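You operate a simulated robot arm through the tools that you are given. There is no shell and no other tool. Be economical: measure what you need, move in short steps, check, and stop when the job is done.

You are at the controls of a simulated robot arm. One attempt, no reset.

Task
Soak the crust off the black banded fitting in the tub.
Fine: on the lifting tray, black lever down, up again once the crust is gone; fitting on the rubber mat, red knob to off.
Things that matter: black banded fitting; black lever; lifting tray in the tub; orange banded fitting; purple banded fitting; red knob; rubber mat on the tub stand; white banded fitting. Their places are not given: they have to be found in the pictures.

The check looks at the end state, three seconds after you hand in, the way a careful person would. Anything else that was tipped, shoved, dropped, spilled or broken makes it a failure.

Robot
A 6-joint arm with a two-finger parallel gripper, fixed in place. Base frame: the origin is at the foot of the arm, x ahead of it, y to its left, z up; the work surface is at about z = 800. Lengths are in mm, angles in degrees, forces in N, time in s.
With the tool pointing down near the work surface it reaches from about 180 to 760 mm from the base axis. Its first joint turns from -166.0 to 166.0 degrees. Payload 3.91 kg.
The TCP is the grasp point between the finger pads, 30 mm short of the fingertips. In the tool frame z runs along the fingers and y along their closing line. The gripper opens to 110 mm. The fingers are 20 mm wide and 10 mm thick; the gripper's body (48 by 112 mm) begins 55 mm behind the TCP.
Orientation is that of the tool frame in the base frame, as a unit quaternion [x, y, z, w]. With the fingers straight down and closing along the base's y, the tool's x points along the base's -x, its y along +y and its z along -z.

Tools
- The arm moves only by the tool arm_command. Its arguments are lists of equal length, an entry for each row: "claw": the opening, from 0 (shut) to 1 (fully open); "travel": the shift along the base's x, y, z in mm, a list of three; "dr": the turn, a rotation vector about the base's x, y, z in degrees, a list of three. In form: {"claw": [claw, ...], "travel": [[x, y, z], ...], "dr": [[ax, ay, az], ...]}. A call has 1 to 20 rows; each row shifts and turns the commanded pose from where the row before left it. Rows are played at 5 a second. More than 50 mm and 8.6 degrees between two rows, or a gripper value outside its range, and nothing of the call is played. Where a pose cannot be reached the arm comes as near as it can. A force on the tool above 90 N (or 10 N above the force at the start of the call, whichever is more), or a blocked arm, ends the call early, and 0.2 s more pass. Each finger travels about 45 mm/s and halts on what it meets, pressing with about 36 N; the grip force reading is that of the motor and also rises with nothing between the fingers. The clock runs only during rows and for 0.2 s after the last one: add rows that do not move to give the fingers time. It gives the time, the measured TCP pose, the force on the tool (base axes), the opening and the grip force at its end, in the units of the frame above (readings bear some noise), with the torque about the TCP (base axes, N m) and any sound that the robot's microphone picked up.
- Cameras (640 x 400 px; columns grow to the right, rows downward): "scene" is fixed at [219.1, 651, 1418.1]; the picture's right is [-0.98, -0.21, 0.00], its down [-0.11, 0.50, -0.86] and it looks along [0.18, -0.84, -0.51] (base axes); focal length 312 px, centre (320, 200). "wrist" rides on the gripper at [71, 22, -107] in the tool frame; the picture's right is [-0.29, 0.96, 0.00], its down [-0.76, -0.23, -0.61] and it looks along [-0.58, -0.18, 0.79] (tool axes); focal length 243 px, centre (320, 200).
- get_image(camera): a new picture of that camera. It takes no simulated time.
- lift_body(by): slides the trunk up (or, below 0, down) by that many mm; the arm rides with it, the base frame stays. It gives what a move gives, with no picture.
- point_at(camera, pixels): for up to 12 pixels [column, row] of the newest picture of that camera ("zoom" is the newest enlarged one), the place [x, y, z] in the base frame of the surface seen there, good to about 2 mm. It takes no simulated time.
- close_up(camera, box): a new picture of the part [left, top, right, bottom] of that camera's present view, enlarged. It takes no simulated time.
- sign_off(): hands the job in; it is judged then, once.

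Go step by step. Measure first, check grasps and placings, and put right what went wrong. The budget is 80 turns and 54 pictures, counting those below and the enlarged ones. Unless the task says otherwise, let go and move clear before handing in, and close with one line.

The tools are called by a JSON object that holds its "op" and its "data". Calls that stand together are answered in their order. arm_command: Moves the arm, as the interface text tells. Its arguments: {"type":"object","properties":{"claw":{"type":"array","items":{"type":"number"}},"travel":{"type":"array","items":{"type":"array","items":{"type":"number"}}},"dr":{"type":"array","items":{"type":"array","items":{"type":"number"}}}},"required":["claw","travel","dr"]} The other tools are called the same way: lift_body (by) slides the trunk up or down; get_image (camera) takes a picture; point_at (camera, pixels) gives the place of the surface under pixels of a picture; close_up (camera, box) takes an enlarged picture of a part of a camera's view; sign_off () hands the job in.

At the start:

```text
clock: 0.0
position: [382.4, -125.1, 1267.0]
orientation: [0.0, 1.0, -0.001, 0.0]
contact_force: [0.4, 0.4, 0.8]
wrist_torque: [-0.01, -0.02, 0.01]
grip_width: 109.9
grasp_force: 0.1
trunk travel left (down, up): [-525.0, 65.0]
```

scene: 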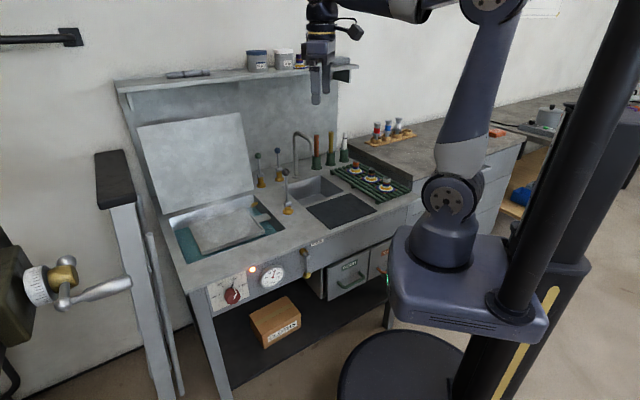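
wrist: 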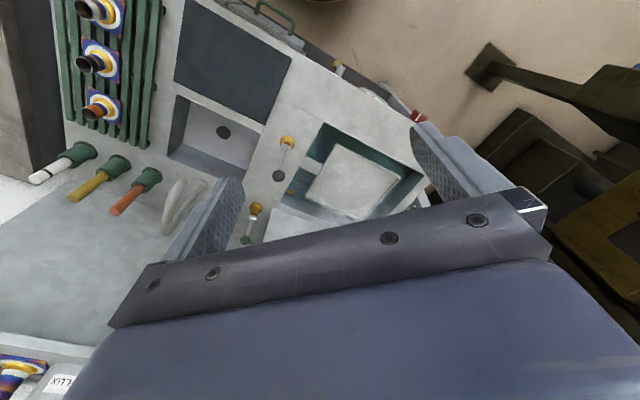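

The scene picture shows a tub at left (about 220,228), a dark mat (340,210), a green rack with fittings (370,180) and levers (260-290,180). I'll take enlarged views to identify them.

{"op": "close_up", "data": {"camera": "scene", "box": [240, 110, 440, 235]}}

{"op": "close_up", "data": {"camera": "scene", "box": [150, 170, 350, 320]}}

{"op": "close_up", "data": {"camera": "wrist", "box": [40, 0, 440, 250]}}

```text
3.20 times, centred on (340, 172) of scene
```

zoom: 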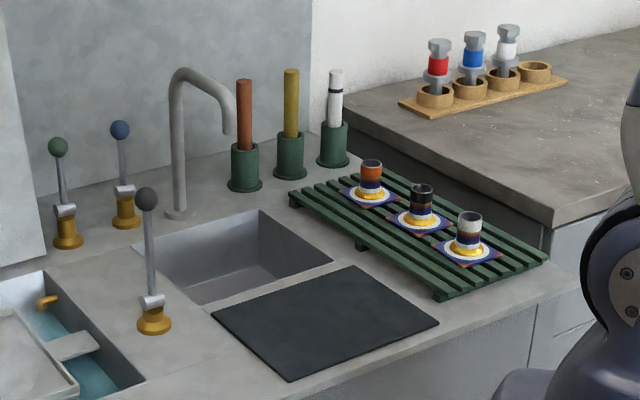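

```text
2.67 times, centred on (250, 245) of scene
```

zoom: 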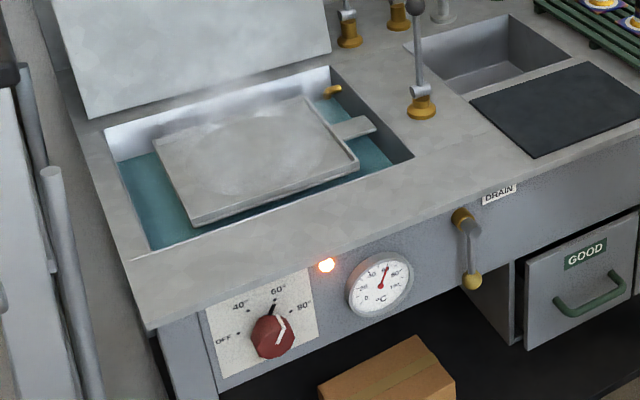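

```text
1.60 times, centred on (240, 125) of wrist
```

zoom: 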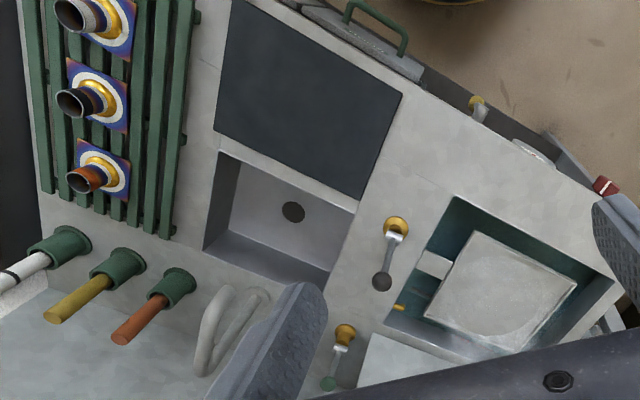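

The three fittings on the rack (scene about 370,177 / 386,184 near) have orange, black and white tops. I'll locate everything through point_at and zoom in on the rack and shelf.

{"op": "point_at", "data": {"camera": "scene", "pixels": [[371, 172], [371, 182], [286, 172], [288, 210], [340, 210], [215, 230], [265, 230], [232, 296], [245, 300], [212, 290], [355, 168], [386, 184]]}}

{"op": "close_up", "data": {"camera": "scene", "box": [335, 150, 415, 200]}}

{"op": "close_up", "data": {"camera": "scene", "box": [200, 30, 360, 130]}}

```text
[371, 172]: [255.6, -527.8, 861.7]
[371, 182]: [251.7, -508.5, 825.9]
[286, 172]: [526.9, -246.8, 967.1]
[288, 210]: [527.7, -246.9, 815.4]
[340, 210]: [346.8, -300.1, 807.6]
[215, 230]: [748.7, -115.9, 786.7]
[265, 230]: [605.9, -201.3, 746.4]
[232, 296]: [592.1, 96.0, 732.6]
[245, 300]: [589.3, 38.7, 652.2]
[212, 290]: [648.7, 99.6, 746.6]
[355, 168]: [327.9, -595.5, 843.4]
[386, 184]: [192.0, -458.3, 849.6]
```

```text
8.00 times, centred on (375, 175) of scene
```

zoom: 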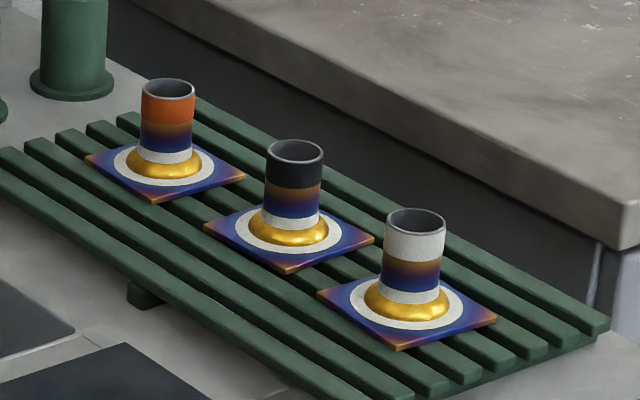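

```text
4.00 times, centred on (280, 80) of scene
```

zoom: 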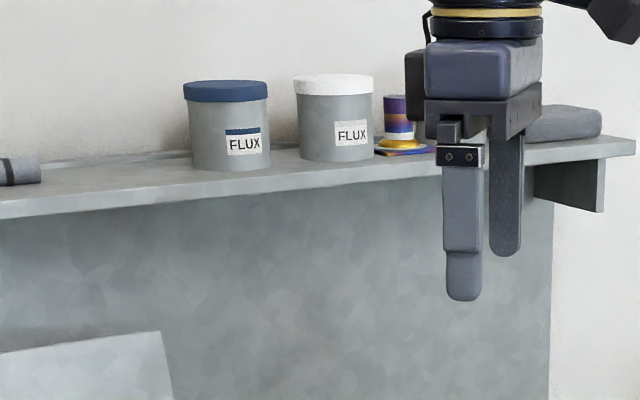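

The black fitting is near (254,-525). Next I'll look closely at the black lever, the tray and the knob, and measure key points.

{"op": "point_at", "data": {"camera": "scene", "pixels": [[210, 231], [198, 222], [224, 250], [262, 207], [284, 228], [240, 215], [266, 212], [284, 217], [306, 213], [354, 228], [376, 210], [350, 193]]}}

{"op": "close_up", "data": {"camera": "scene", "box": [206, 255, 286, 305]}}

{"op": "close_up", "data": {"camera": "scene", "box": [248, 160, 328, 220]}}

{"op": "close_up", "data": {"camera": "wrist", "box": [230, 120, 390, 220]}}

```text
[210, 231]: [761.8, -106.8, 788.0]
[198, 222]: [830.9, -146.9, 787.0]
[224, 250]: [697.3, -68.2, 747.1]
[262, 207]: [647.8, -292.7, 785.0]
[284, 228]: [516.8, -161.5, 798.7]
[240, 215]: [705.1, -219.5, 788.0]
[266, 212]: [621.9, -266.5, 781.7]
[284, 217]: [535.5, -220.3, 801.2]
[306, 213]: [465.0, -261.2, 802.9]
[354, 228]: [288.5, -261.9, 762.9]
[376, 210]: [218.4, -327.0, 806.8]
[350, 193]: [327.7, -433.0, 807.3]
```

```text
8.00 times, centred on (246, 280) of scene
```

zoom: 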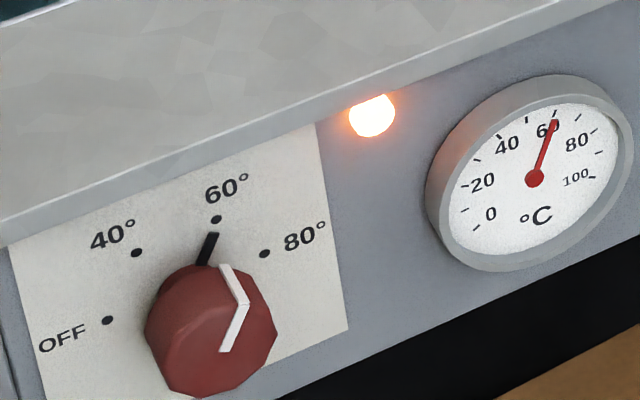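

```text
6.67 times, centred on (288, 190) of scene
```

zoom: 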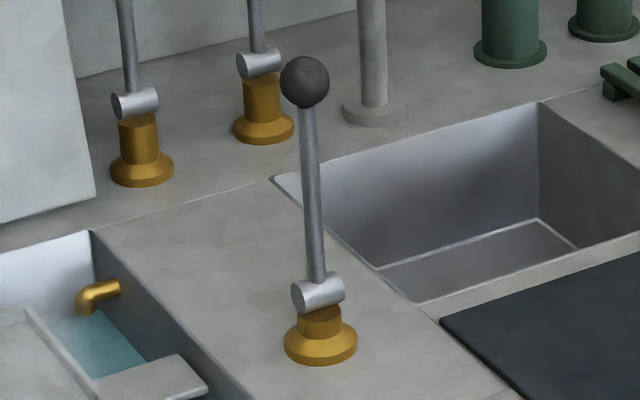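

```text
4.00 times, centred on (310, 170) of wrist
```

zoom: 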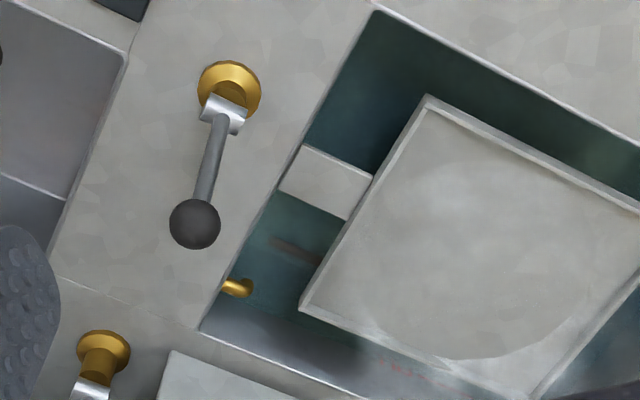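

The knob points at 60° and the thermometer reads about 60°, the tray is raised. Now I'll measure the fitting, lever and tray precisely with zooms.

{"op": "close_up", "data": {"camera": "scene", "box": [335, 150, 415, 200]}}

{"op": "point_at", "data": {"camera": "zoom", "pixels": [[267, 155], [295, 162], [322, 155], [294, 143], [293, 200], [291, 237], [288, 269], [206, 226], [373, 238], [260, 240], [167, 85], [415, 225]]}}

{"op": "close_up", "data": {"camera": "scene", "box": [190, 160, 310, 260]}}

```text
8.00 times, centred on (375, 175) of scene
```

zoom: 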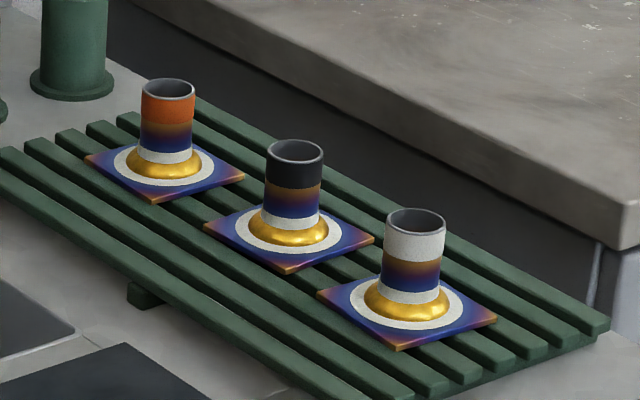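

```text
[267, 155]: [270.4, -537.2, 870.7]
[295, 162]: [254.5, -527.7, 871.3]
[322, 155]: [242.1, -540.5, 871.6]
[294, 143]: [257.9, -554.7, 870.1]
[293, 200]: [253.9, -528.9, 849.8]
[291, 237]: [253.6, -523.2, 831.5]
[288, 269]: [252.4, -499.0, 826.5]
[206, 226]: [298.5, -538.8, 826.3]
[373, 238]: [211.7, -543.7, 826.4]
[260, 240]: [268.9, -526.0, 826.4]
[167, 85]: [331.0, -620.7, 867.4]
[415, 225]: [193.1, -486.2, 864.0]
```

```text
4.00 times, centred on (250, 210) of scene
```

zoom: 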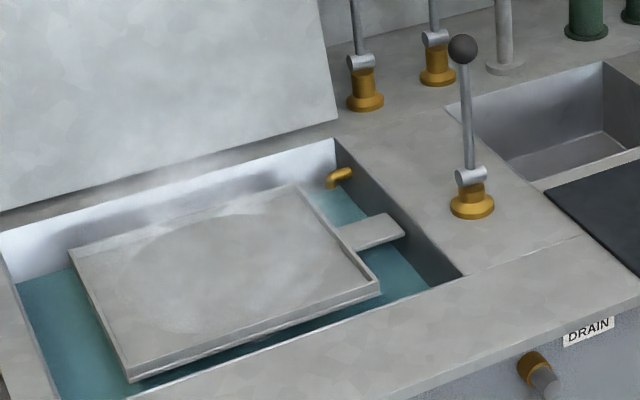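

The black fitting is centred at about (256,-541), rim z=871, plate z=826. Now the tray and lever on this zoom.

{"op": "point_at", "data": {"camera": "zoom", "pixels": [[72, 252], [297, 188], [378, 285], [130, 375], [230, 275], [330, 270], [370, 232], [462, 40], [463, 62], [468, 160], [472, 208], [455, 178]]}}

{"op": "point_at", "data": {"camera": "scene", "pixels": [[305, 173], [311, 198], [318, 222], [256, 158], [278, 151], [288, 211], [286, 206], [290, 205], [307, 203], [350, 193], [376, 211], [331, 228]]}}

```text
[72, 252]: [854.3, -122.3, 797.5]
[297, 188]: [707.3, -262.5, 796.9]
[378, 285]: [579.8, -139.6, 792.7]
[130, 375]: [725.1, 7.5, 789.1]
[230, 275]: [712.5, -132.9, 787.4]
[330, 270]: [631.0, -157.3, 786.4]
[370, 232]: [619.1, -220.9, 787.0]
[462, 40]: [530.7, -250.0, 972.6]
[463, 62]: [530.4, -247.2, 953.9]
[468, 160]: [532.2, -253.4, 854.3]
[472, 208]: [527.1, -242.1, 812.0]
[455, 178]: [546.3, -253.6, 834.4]
```

```text
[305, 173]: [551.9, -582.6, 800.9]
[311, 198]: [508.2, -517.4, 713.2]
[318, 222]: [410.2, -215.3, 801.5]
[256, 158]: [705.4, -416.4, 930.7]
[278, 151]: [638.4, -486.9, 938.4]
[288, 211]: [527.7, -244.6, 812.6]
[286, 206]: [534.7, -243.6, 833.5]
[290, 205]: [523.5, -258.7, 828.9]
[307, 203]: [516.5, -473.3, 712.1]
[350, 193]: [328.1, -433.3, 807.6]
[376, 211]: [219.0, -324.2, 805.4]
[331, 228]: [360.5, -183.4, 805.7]
```

The tray is at z≈787 with its near corner at (580,-140), and the bench is turned 45°. The lever ball is at about (534,-258,961), pivot z≈832. I'll move above the black fitting with the fingers closing along (0.7,0.7), the gap between neighbours.

{"op": "arm_command", "data": {"claw": [0.9, 0.8, 0.7, 0.6, 0.6, 0.6, 0.6, 0.6, 0.6, 0.6, 0.6, 0.6, 0.6, 0.6, 0.6, 0.6, 0.6, 0.6, 0.6, 0.6], "travel": [[-6.3, -20.8, -12], [-6.3, -20.8, -12], [-6.3, -20.8, -12], [-6.3, -20.8, -12], [-6.3, -20.8, -12], [-6.3, -20.8, -12], [-6.3, -20.8, -12], [-6.3, -20.8, -12], [-6.3, -20.8, -12], [-6.3, -20.8, -12], [-6.3, -20.8, -12], [-6.3, -20.8, -12], [-6.3, -20.8, -12], [-6.3, -20.8, -12], [-6.3, -20.8, -12], [-6.3, -20.8, -12], [-6.3, -20.8, -12], [-6.3, -20.8, -12], [-6.3, -20.8, -12], [-6.3, -20.8, -12]], "dr": [[0, 0, -2.25], [0, 0, -2.25], [0, 0, -2.25], [0, 0, -2.25], [0, 0, -2.25], [0, 0, -2.25], [0, 0, -2.25], [0, 0, -2.25], [0, 0, -2.25], [0, 0, -2.25], [0, 0, -2.25], [0, 0, -2.25], [0, 0, -2.25], [0, 0, -2.25], [0, 0, -2.25], [0, 0, -2.25], [0, 0, -2.25], [0, 0, -2.25], [0, 0, -2.25], [0, 0, -2.25]]}}

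{"op": "get_image", "data": {"camera": "wrist"}}

{"op": "get_image", "data": {"camera": "scene"}}

```text
clock: 4.2
position: [259.2, -543.8, 1027.0]
orientation: [0.382, 0.924, -0.001, -0.001]
contact_force: [0.1, -0.6, -0.2]
wrist_torque: [0.01, -0.01, -0.02]
grip_width: 66.1
grasp_force: 0.1
trunk travel left (down, up): [-525.0, 65.0]
```

```text
41 pictures are left
```

wrist: 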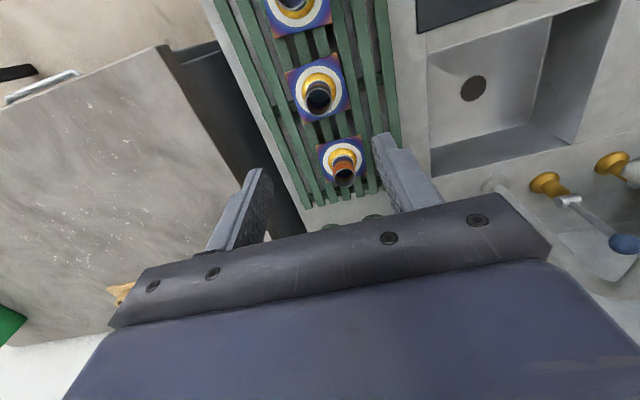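

```text
40 pictures are left
```

scene: 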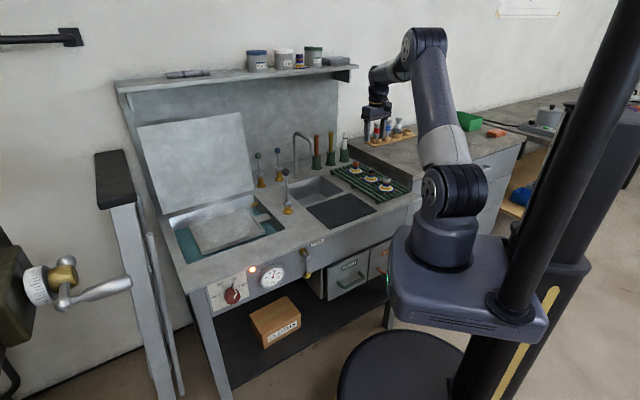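

The tool is above the rack and the black fitting shows in the wrist view at (318,97). I'll check its location from this camera.

{"op": "close_up", "data": {"camera": "wrist", "box": [240, 40, 400, 140]}}

{"op": "point_at", "data": {"camera": "wrist", "pixels": [[301, 52], [346, 107], [297, 123], [287, 72], [308, 93], [328, 93], [318, 110]]}}

```text
4.00 times, centred on (320, 90) of wrist
```

zoom: 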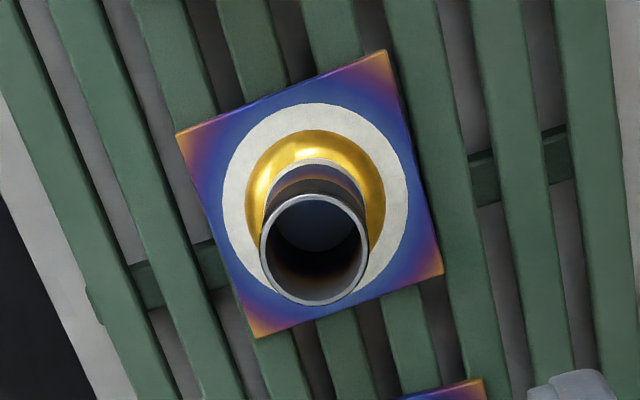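

```text
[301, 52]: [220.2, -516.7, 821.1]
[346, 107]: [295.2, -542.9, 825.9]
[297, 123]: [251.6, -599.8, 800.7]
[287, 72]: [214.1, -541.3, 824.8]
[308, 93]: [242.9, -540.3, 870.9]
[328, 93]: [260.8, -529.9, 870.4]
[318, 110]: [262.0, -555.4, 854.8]
```

{"op": "point_at", "data": {"camera": "zoom", "pixels": [[263, 252], [366, 245], [312, 198], [320, 302], [180, 136], [384, 55], [440, 272], [258, 335]]}}

```text
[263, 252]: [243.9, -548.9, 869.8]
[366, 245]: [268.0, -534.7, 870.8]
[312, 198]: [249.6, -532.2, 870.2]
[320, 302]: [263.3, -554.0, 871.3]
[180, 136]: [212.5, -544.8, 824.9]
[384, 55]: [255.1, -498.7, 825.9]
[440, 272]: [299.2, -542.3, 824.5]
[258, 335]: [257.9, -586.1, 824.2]
```

The fitting centre is (256,-542.5) by both cameras. I'll descend partway and re-read the pose.

{"op": "arm_command", "data": {"claw": [0.6, 0.6, 0.6, 0.6, 0.6, 0.6], "travel": [[0, 0, -25], [0, 0, -25], [0, 0, -25], [0, 0, -25], [0, 0, 0], [0, 0, 0]], "dr": [[0, 0, 0], [0, 0, 0], [0, 0, 0], [0, 0, 0], [0, 0, 0], [0, 0, 0]]}}

```text
clock: 5.6
position: [257.2, -539.1, 928.8]
orientation: [0.383, 0.924, -0.001, -0.001]
contact_force: [0.4, 0.5, -0.5]
wrist_torque: [-0.01, -0.03, 0.02]
grip_width: 66.4
grasp_force: 0.2
trunk travel left (down, up): [-525.0, 65.0]
```

Measured (257,-539,929); I'll correct slightly, descend to z≈866 and close.

{"op": "arm_command", "data": {"claw": [0.6, 0.6, 0.6, 0.6, 0.45, 0.35, 0.25, 0.15, 0.1, 0.1, 0.1], "travel": [[-1, -2, -20], [0, 0, -20], [0, 0, -22], [0, 0, 0], [0, 0, 0], [0, 0, 0], [0, 0, 0], [0, 0, 0], [0, 0, 0], [0, 0, 0], [0, 0, 0]], "dr": [[0, 0, 0], [0, 0, 0], [0, 0, 0], [0, 0, 0], [0, 0, 0], [0, 0, 0], [0, 0, 0], [0, 0, 0], [0, 0, 0], [0, 0, 0], [0, 0, 0]]}}

{"op": "close_up", "data": {"camera": "wrist", "box": [160, 20, 480, 220]}}

```text
clock: 8.0
position: [254.9, -543.0, 864.8]
orientation: [0.382, 0.924, -0.001, -0.001]
contact_force: [0.0, -0.1, -0.1]
wrist_torque: [0.05, -0.06, -0.01]
grip_width: 27.7
grasp_force: 36.2
trunk travel left (down, up): [-525.0, 65.0]
```

```text
2.00 times, centred on (320, 120) of wrist
```

zoom: 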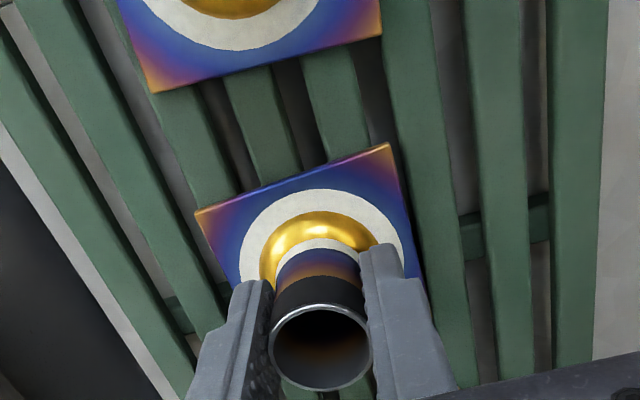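

Gripped at 27.7 mm width with 36 N. I'll lift it and carry it high over the bench toward the tray.

{"op": "arm_command", "data": {"claw": [0.1, 0.1, 0.1, 0.1, 0.1, 0.1, 0.1, 0.1, 0.1, 0.1], "travel": [[0, 0, 5], [0, 0, 15], [0, 0, 30], [0, 0, 30], [0, 0, 30], [0, 0, 30], [0, 0, 30], [0, 0, 30], [0, 0, 20], [0, 0, 0]], "dr": [[0, 0, 0], [0, 0, 0], [0, 0, 0], [0, 0, 0], [0, 0, 0], [0, 0, 0], [0, 0, 0], [0, 0, 0], [0, 0, 0], [0, 0, 0]]}}

{"op": "arm_command", "data": {"claw": [0.1, 0.1, 0.1, 0.1, 0.1, 0.1, 0.1, 0.1, 0.1, 0.1, 0.1, 0.1, 0.1, 0.1, 0.1, 0.1, 0.1, 0.1, 0.1, 0.1], "travel": [[10, 10, 0], [22, 22, 0], [22, 22, 0], [22, 22, 0], [22, 22, 0], [22, 22, 0], [22, 22, 0], [22, 22, 0], [22, 22, 0], [22, 22, 0], [22, 22, 0], [22, 22, 0], [22, 22, 0], [22, 22, 0], [22, 22, 0], [22, 22, 0], [22, 22, 0], [22, 22, 0], [22, 22, 0], [4, -3, 0]], "dr": [[0, 0, 0], [0, 0, 0], [0, 0, 0], [0, 0, 0], [0, 0, 0], [0, 0, 0], [0, 0, 0], [0, 0, 0], [0, 0, 0], [0, 0, 0], [0, 0, 0], [0, 0, 0], [0, 0, 0], [0, 0, 0], [0, 0, 0], [0, 0, 0], [0, 0, 0], [0, 0, 0], [0, 0, 0], [0, 0, 0]]}}

{"op": "get_image", "data": {"camera": "scene"}}

{"op": "get_image", "data": {"camera": "wrist"}}

```text
clock: 10.2
position: [255.6, -539.7, 1085.0]
orientation: [0.383, 0.924, -0.002, -0.002]
contact_force: [-0.3, -0.2, -1.6]
wrist_torque: [0.04, 0.03, 0.0]
grip_width: 27.9
grasp_force: 35.7
trunk travel left (down, up): [-525.0, 65.0]
```

```text
clock: 14.4
position: [667.5, -140.6, 1084.5]
orientation: [0.383, 0.924, -0.002, -0.001]
contact_force: [-1.2, 0.1, -1.6]
wrist_torque: [0.0, -0.02, 0.0]
grip_width: 27.8
grasp_force: 35.7
trunk travel left (down, up): [-525.0, 65.0]
```

```text
37 pictures are left
```

scene: 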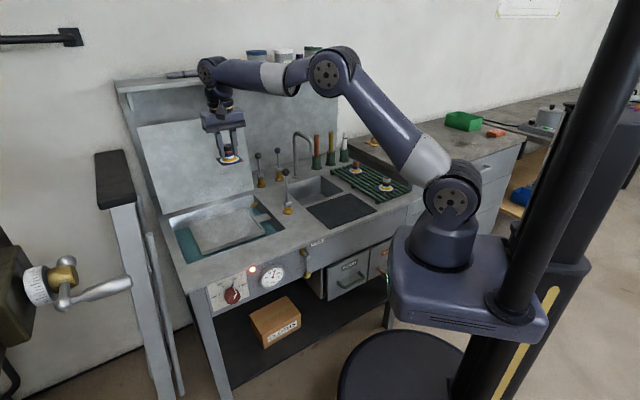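

```text
36 pictures are left
```

wrist: 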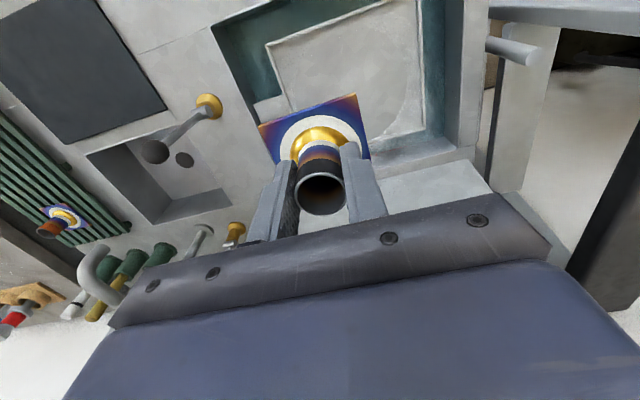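

The fitting is held over the tray, well short of the leaning lid. I'll descend to about 20 mm above the tray and look.

{"op": "arm_command", "data": {"claw": [0.1, 0.1, 0.1, 0.1, 0.1, 0.1, 0.1, 0.1, 0.1, 0.1], "travel": [[0, 0, -15], [0, 0, -30], [0, 0, -30], [0, 0, -30], [0, 0, -30], [0, 0, -30], [0, 0, -30], [0, 0, -25], [0, 0, -14], [0, 0, 0]], "dr": [[0, 0, 0], [0, 0, 0], [0, 0, 0], [0, 0, 0], [0, 0, 0], [0, 0, 0], [0, 0, 0], [0, 0, 0], [0, 0, 0], [0, 0, 0]]}}

{"op": "get_image", "data": {"camera": "wrist"}}

{"op": "close_up", "data": {"camera": "scene", "box": [150, 130, 310, 260]}}

```text
clock: 16.6
position: [667.4, -140.6, 850.6]
orientation: [0.383, 0.924, -0.002, -0.001]
contact_force: [-0.2, 0.2, -1.9]
wrist_torque: [-0.01, -0.01, 0.0]
grip_width: 27.8
grasp_force: 35.9
trunk travel left (down, up): [-525.0, 65.0]
```

```text
35 pictures are left
```

wrist: 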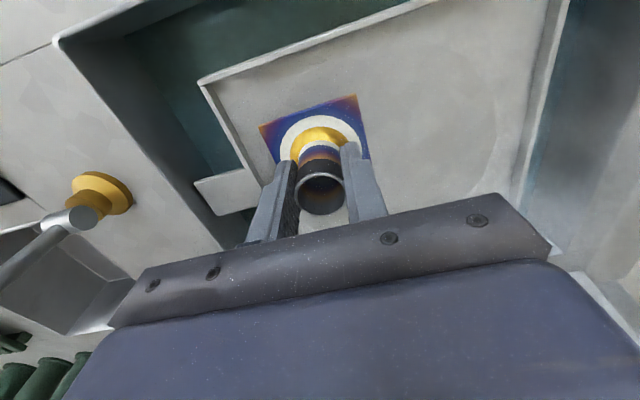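

```text
3.08 times, centred on (230, 195) of scene
```

zoom: 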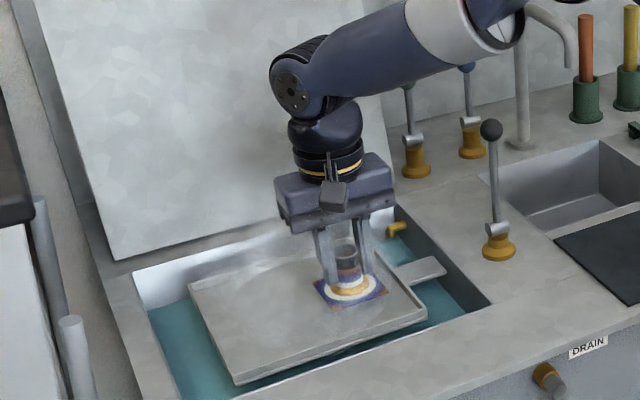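

Well placed, inside the tray rim. Lowering gently until contact.

{"op": "arm_command", "data": {"claw": [0.1, 0.1, 0.1, 0.1, 0.1, 0.1], "travel": [[0, 0, -5], [0, 0, -5], [0, 0, -4], [0, 0, -3], [0, 0, -1], [0, 0, 0]], "dr": [[0, 0, 0], [0, 0, 0], [0, 0, 0], [0, 0, 0], [0, 0, 0], [0, 0, 0]]}}

```text
clock: 18.0
position: [668.1, -139.6, 834.6]
orientation: [0.383, 0.924, -0.001, -0.001]
contact_force: [0.8, 0.4, -1.1]
wrist_torque: [-0.01, 0.01, 0.01]
grip_width: 27.9
grasp_force: 36.3
trunk travel left (down, up): [-525.0, 65.0]
```

{"op": "arm_command", "data": {"claw": [0.1, 0.1, 0.1, 0.1], "travel": [[0, 0, -1.5], [0, 0, -1.5], [0, 0, 0], [0, 0, 0]], "dr": [[0, 0, 0], [0, 0, 0], [0, 0, 0], [0, 0, 0]]}}

```text
clock: 19.0
position: [665.7, -138.8, 831.6]
orientation: [0.383, 0.924, -0.002, -0.001]
contact_force: [0.1, -0.2, -0.4]
wrist_torque: [-0.01, -0.04, -0.02]
grip_width: 27.8
grasp_force: 36.1
trunk travel left (down, up): [-525.0, 65.0]
```

The weight reading is dropping (−1.6 to −0.4), so contact is starting. One more millimetre.

{"op": "arm_command", "data": {"claw": [0.1, 0.1, 0.1], "travel": [[0, 0, -1], [0, 0, 0], [0, 0, 0]], "dr": [[0, 0, 0], [0, 0, 0], [0, 0, 0]]}}

{"op": "close_up", "data": {"camera": "wrist", "box": [220, 70, 420, 220]}}

```text
clock: 19.8
position: [665.3, -138.7, 829.7]
orientation: [0.383, 0.924, -0.001, -0.001]
contact_force: [1.9, 0.5, 2.2]
wrist_torque: [0.15, -0.17, -0.02]
grip_width: 28.1
grasp_force: 35.8
trunk travel left (down, up): [-525.0, 65.0]
```

```text
2.67 times, centred on (320, 145) of wrist
```

zoom: 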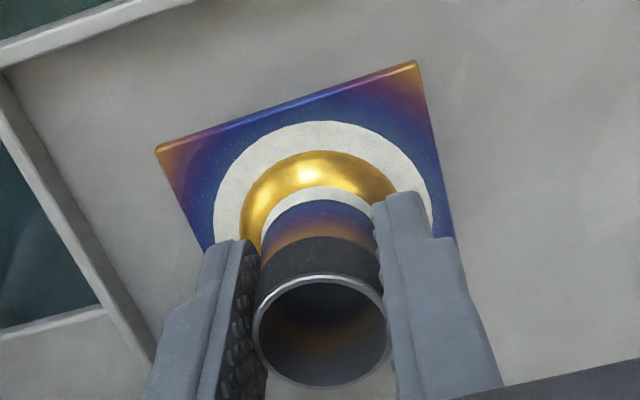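

Contact is confirmed (+2.2 N). I'll release and rise straight up.

{"op": "arm_command", "data": {"claw": [0.3, 0.4, 0.5, 0.5, 0.5, 0.5, 0.5, 0.5, 0.5, 0.5, 0.5, 0.5, 0.5], "travel": [[0, 0, 0], [0, 0, 0], [0, 0, 0], [0, 0, 0], [0, 0, 10], [0, 0, 20], [0, 0, 30], [0, 0, 40], [0, 0, 40], [0, 0, 40], [0, 0, 40], [0, 0, 20], [0, 0, 0]], "dr": [[0, 0, 0], [0, 0, 0], [0, 0, 0], [0, 0, 0], [0, 0, 0], [0, 0, 0], [0, 0, 0], [0, 0, 0], [0, 0, 0], [0, 0, 0], [0, 0, 0], [0, 0, 0], [0, 0, 0]]}}

{"op": "get_image", "data": {"camera": "wrist"}}

```text
clock: 22.6
position: [666.7, -140.7, 1071.5]
orientation: [0.383, 0.924, -0.002, 0.0]
contact_force: [0.1, -0.5, -0.2]
wrist_torque: [-0.01, 0.02, 0.02]
grip_width: 54.9
grasp_force: 0.0
trunk travel left (down, up): [-525.0, 65.0]
```

```text
32 pictures are left
```

wrist: 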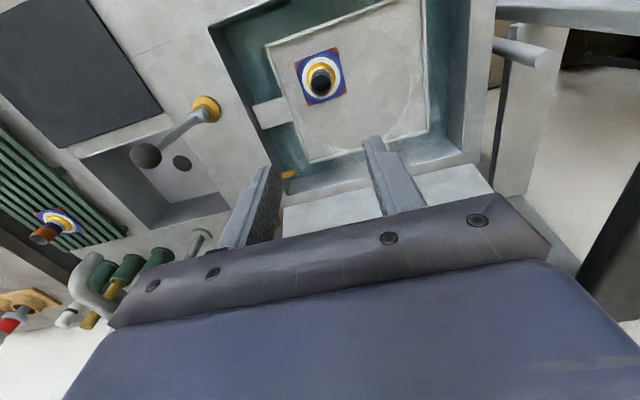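

The fitting stands on the tray. Next I locate the lever ball (147,155) from this view.

{"op": "point_at", "data": {"camera": "wrist", "pixels": [[147, 155], [134, 156], [160, 154], [147, 143], [146, 167], [190, 121], [205, 115], [208, 100], [170, 138]]}}

```text
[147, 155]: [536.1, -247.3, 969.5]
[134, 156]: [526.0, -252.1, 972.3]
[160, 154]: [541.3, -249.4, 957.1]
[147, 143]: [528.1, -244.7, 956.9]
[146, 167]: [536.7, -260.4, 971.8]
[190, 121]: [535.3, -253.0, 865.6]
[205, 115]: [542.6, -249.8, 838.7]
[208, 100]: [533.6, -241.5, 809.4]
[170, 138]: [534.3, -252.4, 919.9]
```

Ball centre about (532,-254,962). I'll move over it with fingers either side along the pivot axis and descend.

{"op": "arm_command", "data": {"claw": [0.5, 0.5, 0.5, 0.5, 0.5, 0.5, 0.5, 0.5, 0.5, 0.5, 0.5, 0.5, 0.5], "travel": [[-12.7, -13.3, 0], [-25, -20, 0], [-25, -20, 0], [-25, -20, 0], [-25, -20, 0], [-22, -20, 0], [0, 0, 0], [0, 0, -15], [0, 0, -25], [0, 0, -25], [0, 0, -15], [0, 0, 0], [0, 0, 0]], "dr": [[0, 0, 0], [0, 0, 0], [0, 0, 0], [0, 0, 0], [0, 0, 0], [0, 0, 0], [0, 0, 0], [0, 0, 0], [0, 0, 0], [0, 0, 0], [0, 0, 0], [0, 0, 0], [0, 0, 0]]}}

{"op": "get_image", "data": {"camera": "wrist"}}

{"op": "close_up", "data": {"camera": "scene", "box": [230, 130, 350, 220]}}

```text
clock: 25.4
position: [533.3, -254.4, 990.8]
orientation: [0.383, 0.924, -0.002, -0.001]
contact_force: [0.0, -0.7, 0.0]
wrist_torque: [0.01, -0.02, 0.01]
grip_width: 55.2
grasp_force: 0.0
trunk travel left (down, up): [-525.0, 65.0]
```

```text
31 pictures are left
```

wrist: 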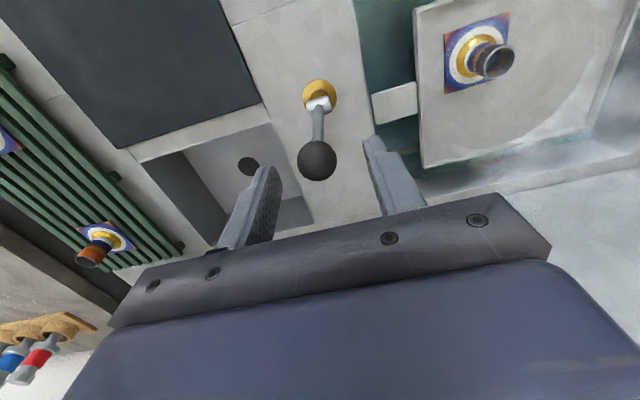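

```text
4.44 times, centred on (290, 175) of scene
```

zoom: 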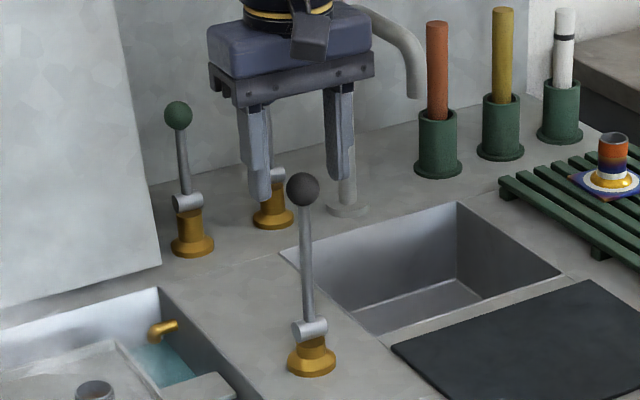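

The ball sits between the fingers. I'll descend 17 mm and close on it.

{"op": "arm_command", "data": {"claw": [0.5, 0.5, 0.4, 0.3, 0.2, 0.1, 0.1, 0.1], "travel": [[0, 0, -9], [0, 0, -8], [0, 0, 0], [0, 0, 0], [0, 0, 0], [0, 0, 0], [0, 0, 0], [0, 0, 0]], "dr": [[0, 0, 0], [0, 0, 0], [0, 0, 0], [0, 0, 0], [0, 0, 0], [0, 0, 0], [0, 0, 0], [0, 0, 0]]}}

{"op": "close_up", "data": {"camera": "wrist", "box": [220, 60, 440, 240]}}

```text
clock: 27.2
position: [530.8, -254.3, 972.7]
orientation: [0.383, 0.924, -0.001, -0.001]
contact_force: [-11.9, -10.4, -2.8]
wrist_torque: [-0.26, 0.04, -0.09]
grip_width: 25.4
grasp_force: 45.5
trunk travel left (down, up): [-525.0, 65.0]
```

```text
2.22 times, centred on (330, 150) of wrist
```

zoom: 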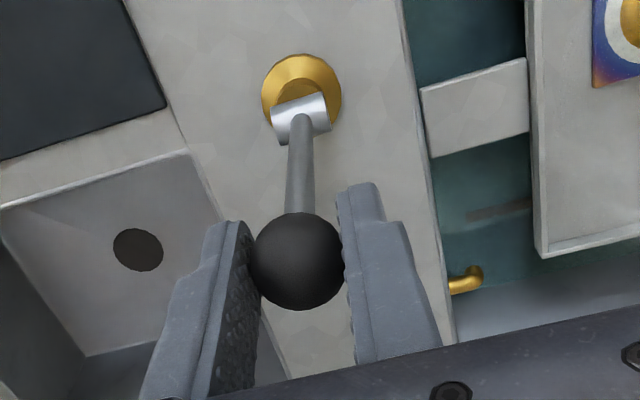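

Ball gripped (25 mm), with some sideways load of about −16 N. I'll ease the sideways load and test-pull a little toward the front.

{"op": "arm_command", "data": {"claw": [0.1, 0.1, 0.1, 0.1], "travel": [[-0.8, -0.8, 0], [-4.8, 4.8, -0.2], [-4.8, 4.8, -0.6], [0, 0, 0]], "dr": [[0, 0, 0], [0, 0, 0], [0, 0, 0], [0, 0, 0]]}}

{"op": "close_up", "data": {"camera": "scene", "box": [190, 140, 330, 260]}}

```text
clock: 28.2
position: [521.1, -244.7, 972.8]
orientation: [0.383, 0.924, -0.001, 0.0]
contact_force: [3.5, -14.6, -8.4]
wrist_torque: [-1.04, -0.97, -0.04]
grip_width: 25.3
grasp_force: 45.0
trunk travel left (down, up): [-525.0, 65.0]
```

```text
3.33 times, centred on (260, 200) of scene
```

zoom: 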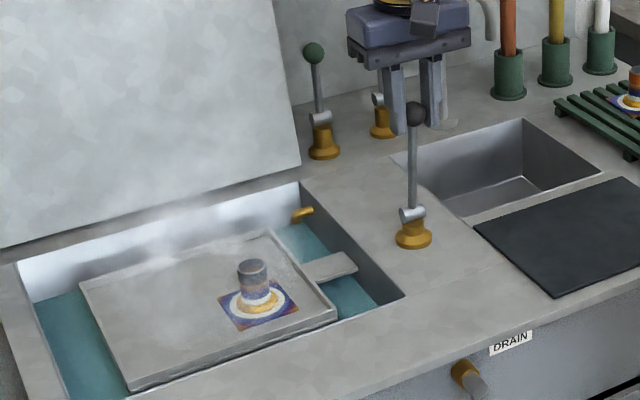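

The ball moved 14 mm forward with about 13 N resistance, and the tray is still up. I'll continue along the arc.

{"op": "arm_command", "data": {"claw": [0.1, 0.1, 0.1, 0.1, 0.1, 0.1, 0.1], "travel": [[-4.7, 4.7, -1.2], [-4.7, 4.7, -1.2], [-4.7, 4.7, -1.7], [-4.6, 4.6, -1.9], [-4.5, 4.5, -2.3], [-4.5, 4.5, -2.5], [0, 0, 0]], "dr": [[0, 0, 0], [0, 0, 0], [0, 0, 0], [0, 0, 0], [0, 0, 0], [0, 0, 0], [0, 0, 0]]}}

{"op": "close_up", "data": {"camera": "scene", "box": [190, 140, 330, 260]}}

```text
clock: 29.8
position: [492.0, -216.5, 960.2]
orientation: [0.382, 0.924, -0.001, -0.002]
contact_force: [5.2, -6.9, 4.0]
wrist_torque: [-1.02, -1.04, 0.02]
grip_width: 25.3
grasp_force: 44.8
trunk travel left (down, up): [-525.0, 65.0]
```

```text
3.33 times, centred on (260, 200) of scene
```

zoom: 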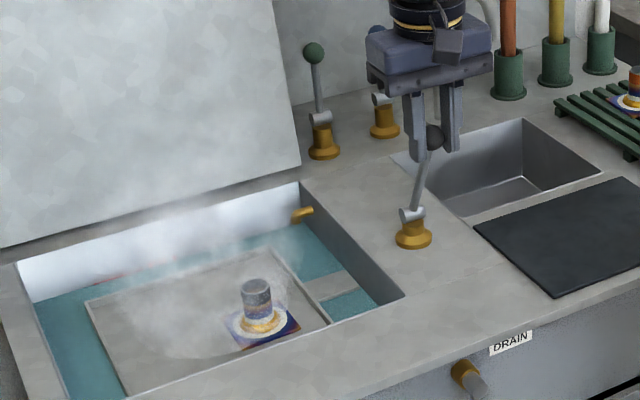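

The tray is going under as the lever comes forward, so the direction is right. Continuing the arc.

{"op": "arm_command", "data": {"claw": [0.1, 0.1, 0.1, 0.1, 0.1, 0.1, 0.1, 0.1, 0.1], "travel": [[-4.28, 4.28, -3.1], [-4.28, 4.28, -3.1], [-4.03, 4.03, -3.7], [-4.03, 4.03, -3.7], [-3.75, 3.75, -4.3], [-3.75, 3.75, -4.3], [-3.4, 3.4, -4.8], [-3.4, 3.4, -4.8], [0, 0, 0]], "dr": [[0, 0, 0], [0, 0, 0], [0, 0, 0], [0, 0, 0], [0, 0, 0], [0, 0, 0], [0, 0, 0], [0, 0, 0], [0, 0, 0]]}}

{"op": "close_up", "data": {"camera": "scene", "box": [190, 140, 330, 260]}}

```text
clock: 31.8
position: [462.7, -186.3, 927.9]
orientation: [0.383, 0.924, 0.0, -0.001]
contact_force: [-3.2, -16.8, 3.9]
wrist_torque: [-1.06, -0.91, -0.07]
grip_width: 25.1
grasp_force: 45.1
trunk travel left (down, up): [-525.0, 65.0]
```

```text
3.33 times, centred on (260, 200) of scene
```

zoom: 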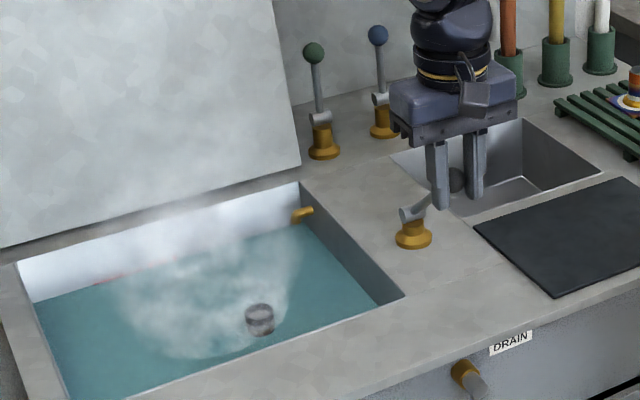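

Submerging; the rim is almost under. Continuing the arc further.

{"op": "arm_command", "data": {"claw": [0.1, 0.1, 0.1, 0.1, 0.1, 0.1, 0.1], "travel": [[-3.04, 3.04, -5.3], [-3.04, 3.04, -5.3], [-2.62, 2.62, -5.7], [-2.62, 2.62, -5.7], [-2.2, 2.2, -6.1], [-2.2, 2.2, -6.1], [0, 0, 0]], "dr": [[0, 0, 0], [0, 0, 0], [0, 0, 0], [0, 0, 0], [0, 0, 0], [0, 0, 0], [0, 0, 0]]}}

{"op": "close_up", "data": {"camera": "scene", "box": [190, 140, 330, 260]}}

```text
clock: 33.4
position: [444.8, -170.8, 896.1]
orientation: [0.383, 0.924, -0.001, 0.0]
contact_force: [-3.5, -6.2, 7.9]
wrist_torque: [-0.94, -0.91, -0.1]
grip_width: 25.5
grasp_force: 45.1
trunk travel left (down, up): [-525.0, 65.0]
```

```text
3.33 times, centred on (260, 200) of scene
```

zoom: 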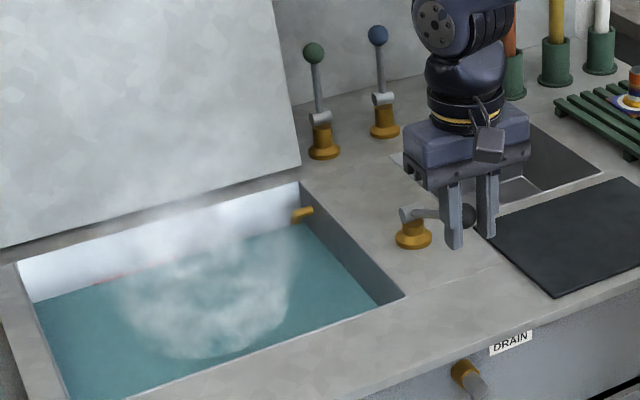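

The fitting is fully under. I'll test whether the lever goes further to its stop.

{"op": "arm_command", "data": {"claw": [0.1, 0.1, 0.1, 0.1, 0.1], "travel": [[-1.73, 1.73, -6.4], [-1.73, 1.73, -6.4], [0, 0, 0], [0, 0, 0], [0, 0, 0]], "dr": [[0, 0, 0], [0, 0, 0], [0, 0, 0], [0, 0, 0], [0, 0, 0]]}}

```text
clock: 34.6
position: [440.9, -165.8, 881.1]
orientation: [0.383, 0.924, -0.001, -0.004]
contact_force: [-16.7, 6.3, -6.2]
wrist_torque: [0.78, 0.75, -0.02]
grip_width: 25.0
grasp_force: 44.8
trunk travel left (down, up): [-525.0, 65.0]
```

Force reversed sign (lever now leading the gripper, possibly over-centre). A further small step to find the stop.

{"op": "arm_command", "data": {"claw": [0.1, 0.1, 0.1, 0.1, 0.1], "travel": [[-2.5, 2.5, -4], [-1.3, 1.3, -6], [0, 0, 0], [0, 0, 0], [0, 0, 0]], "dr": [[0, 0, 0], [0, 0, 0], [0, 0, 0], [0, 0, 0], [0, 0, 0]]}}

{"op": "close_up", "data": {"camera": "scene", "box": [250, 170, 330, 230]}}

```text
clock: 35.8
position: [439.8, -162.6, 872.4]
orientation: [0.383, 0.924, -0.001, 0.0]
contact_force: [-4.2, -1.0, 7.7]
wrist_torque: [-0.73, -0.71, -0.07]
grip_width: 24.4
grasp_force: 45.5
trunk travel left (down, up): [-525.0, 65.0]
```

```text
6.67 times, centred on (290, 200) of scene
```

zoom: 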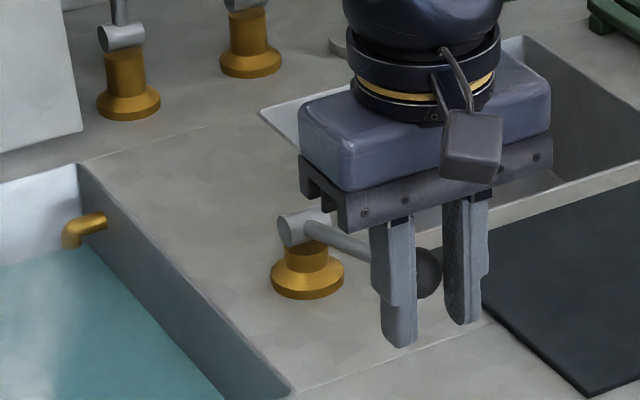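

No hard stop yet (7.7 N). Going on a bit.

{"op": "arm_command", "data": {"claw": [0.1, 0.1, 0.1, 0.1, 0.1], "travel": [[-1, 1, -6], [-0.7, 0.7, -6], [0, 0, 0], [0, 0, 0], [0, 0, 0]], "dr": [[0, 0, 0], [0, 0, 0], [0, 0, 0], [0, 0, 0], [0, 0, 0]]}}

{"op": "close_up", "data": {"camera": "wrist", "box": [200, 40, 460, 240]}}

```text
clock: 37.0
position: [435.0, -158.8, 860.2]
orientation: [0.383, 0.924, -0.001, -0.005]
contact_force: [-23.1, 24.4, -0.3]
wrist_torque: [0.07, -0.02, 0.03]
grip_width: 15.6
grasp_force: 26.7
trunk travel left (down, up): [-525.0, 65.0]
```

```text
2.00 times, centred on (330, 140) of wrist
```

zoom: 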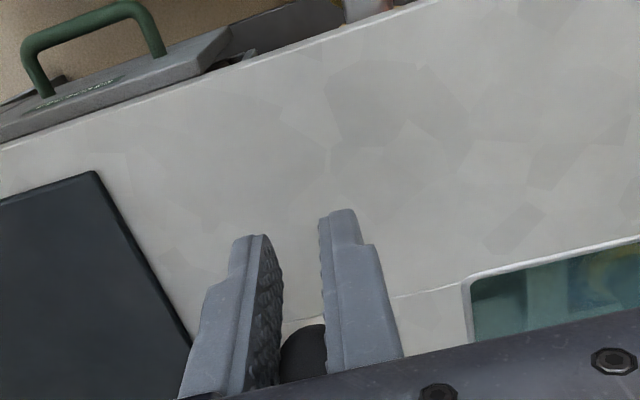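

The ball slipped rearward out of the pads, so the lever has probably reached its stop. I'll open, rise and look at where the lever rests.

{"op": "arm_command", "data": {"claw": [0.3, 0.5, 0.5, 0.5, 0.5, 0.5, 0.5, 0.5, 0.5], "travel": [[0, 0, 0], [0, 0, 0], [0, 0, 0], [0, 0, 15], [0, 0, 30], [0, 0, 30], [0, 0, 30], [0, 0, 20], [0, 0, 0]], "dr": [[0, 0, 0], [0, 0, 0], [0, 0, 0], [0, 0, 0], [0, 0, 0], [0, 0, 0], [0, 0, 0], [0, 0, 0], [0, 0, 0]]}}

{"op": "close_up", "data": {"camera": "scene", "box": [190, 140, 330, 260]}}

{"op": "get_image", "data": {"camera": "wrist"}}

```text
clock: 39.0
position: [440.2, -163.0, 985.3]
orientation: [0.382, 0.924, -0.002, 0.0]
contact_force: [0.7, -0.1, -0.4]
wrist_torque: [-0.02, 0.0, 0.02]
grip_width: 55.2
grasp_force: 0.0
trunk travel left (down, up): [-525.0, 65.0]
```

```text
3.33 times, centred on (260, 200) of scene
```

zoom: 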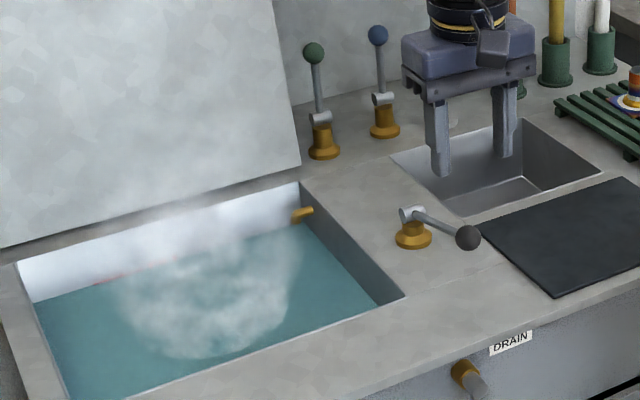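

```text
21 pictures are left
```

wrist: 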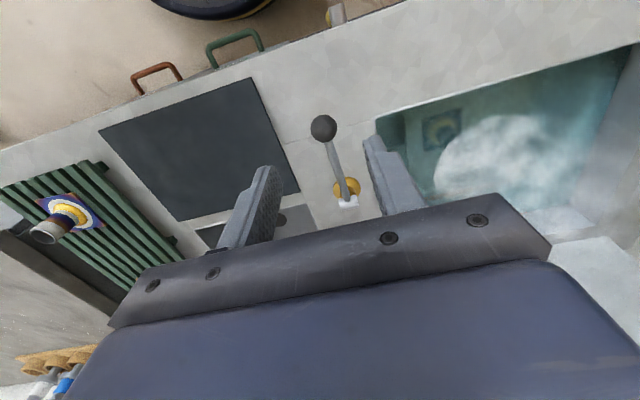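

The lever stays down with the ball at wrist (323,128), and the fitting shows under water at (441,130). I'll measure the ball and inspect the crust.

{"op": "point_at", "data": {"camera": "wrist", "pixels": [[323, 128], [311, 128], [335, 128], [323, 117], [322, 141], [340, 180], [335, 160]]}}

{"op": "close_up", "data": {"camera": "wrist", "box": [380, 90, 580, 210]}}

```text
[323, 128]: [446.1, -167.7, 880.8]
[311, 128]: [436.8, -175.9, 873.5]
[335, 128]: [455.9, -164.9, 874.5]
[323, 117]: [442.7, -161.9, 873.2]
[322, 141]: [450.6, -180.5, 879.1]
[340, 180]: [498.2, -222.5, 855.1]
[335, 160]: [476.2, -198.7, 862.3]
```

```text
3.20 times, centred on (480, 150) of wrist
```

zoom: 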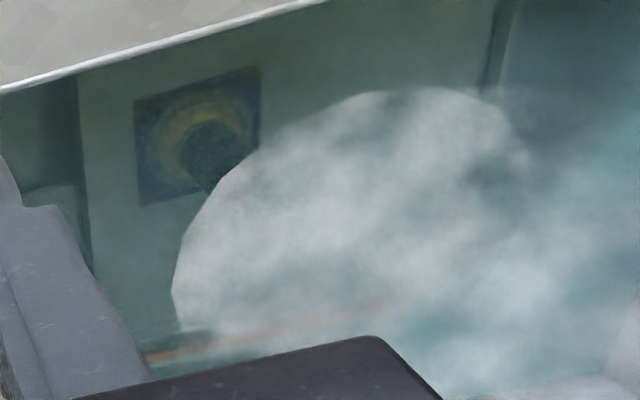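

The ball rests at about (446,-171,869), at its stop. I'll wait while the crust soaks, then look again.

{"op": "arm_command", "data": {"claw": [0.5, 0.5, 0.5, 0.5, 0.5, 0.5, 0.5, 0.5, 0.5, 0.5, 0.5, 0.5, 0.5, 0.5, 0.5, 0.5, 0.5, 0.5, 0.5, 0.5], "travel": [[0, 0, 0], [0, 0, 0], [0, 0, 0], [0, 0, 0], [0, 0, 0], [0, 0, 0], [0, 0, 0], [0, 0, 0], [0, 0, 0], [0, 0, 0], [0, 0, 0], [0, 0, 0], [0, 0, 0], [0, 0, 0], [0, 0, 0], [0, 0, 0], [0, 0, 0], [0, 0, 0], [0, 0, 0], [0, 0, 0]], "dr": [[0, 0, 0], [0, 0, 0], [0, 0, 0], [0, 0, 0], [0, 0, 0], [0, 0, 0], [0, 0, 0], [0, 0, 0], [0, 0, 0], [0, 0, 0], [0, 0, 0], [0, 0, 0], [0, 0, 0], [0, 0, 0], [0, 0, 0], [0, 0, 0], [0, 0, 0], [0, 0, 0], [0, 0, 0], [0, 0, 0]]}}

{"op": "arm_command", "data": {"claw": [0.5, 0.5, 0.5, 0.5, 0.5, 0.5, 0.5, 0.5, 0.5, 0.5, 0.5, 0.5, 0.5, 0.5, 0.5, 0.5, 0.5, 0.5, 0.5, 0.5], "travel": [[0, 0, 0], [0, 0, 0], [0, 0, 0], [0, 0, 0], [0, 0, 0], [0, 0, 0], [0, 0, 0], [0, 0, 0], [0, 0, 0], [0, 0, 0], [0, 0, 0], [0, 0, 0], [0, 0, 0], [0, 0, 0], [0, 0, 0], [0, 0, 0], [0, 0, 0], [0, 0, 0], [0, 0, 0], [0, 0, 0]], "dr": [[0, 0, 0], [0, 0, 0], [0, 0, 0], [0, 0, 0], [0, 0, 0], [0, 0, 0], [0, 0, 0], [0, 0, 0], [0, 0, 0], [0, 0, 0], [0, 0, 0], [0, 0, 0], [0, 0, 0], [0, 0, 0], [0, 0, 0], [0, 0, 0], [0, 0, 0], [0, 0, 0], [0, 0, 0], [0, 0, 0]]}}

{"op": "close_up", "data": {"camera": "wrist", "box": [410, 100, 490, 160]}}

```text
clock: 43.2
position: [440.0, -163.5, 983.4]
orientation: [0.383, 0.924, -0.002, -0.001]
contact_force: [0.7, -0.3, 0.8]
wrist_torque: [-0.03, 0.03, 0.0]
grip_width: 55.1
grasp_force: 0.1
trunk travel left (down, up): [-525.0, 65.0]
```

```text
clock: 47.4
position: [439.5, -163.4, 983.8]
orientation: [0.383, 0.924, -0.002, 0.0]
contact_force: [0.2, 0.1, 0.7]
wrist_torque: [-0.02, -0.01, -0.01]
grip_width: 55.0
grasp_force: 0.1
trunk travel left (down, up): [-525.0, 65.0]
```

```text
6.67 times, centred on (450, 130) of wrist
```

zoom: 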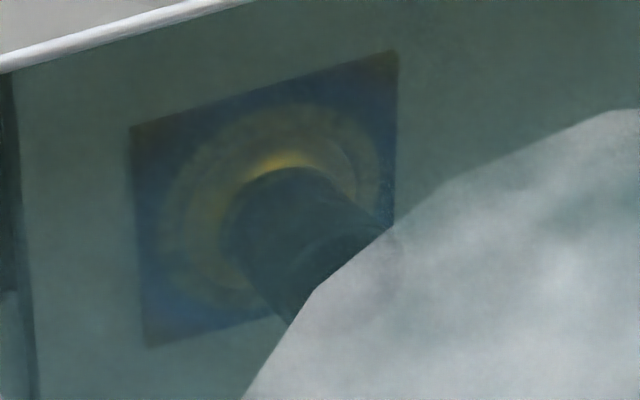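

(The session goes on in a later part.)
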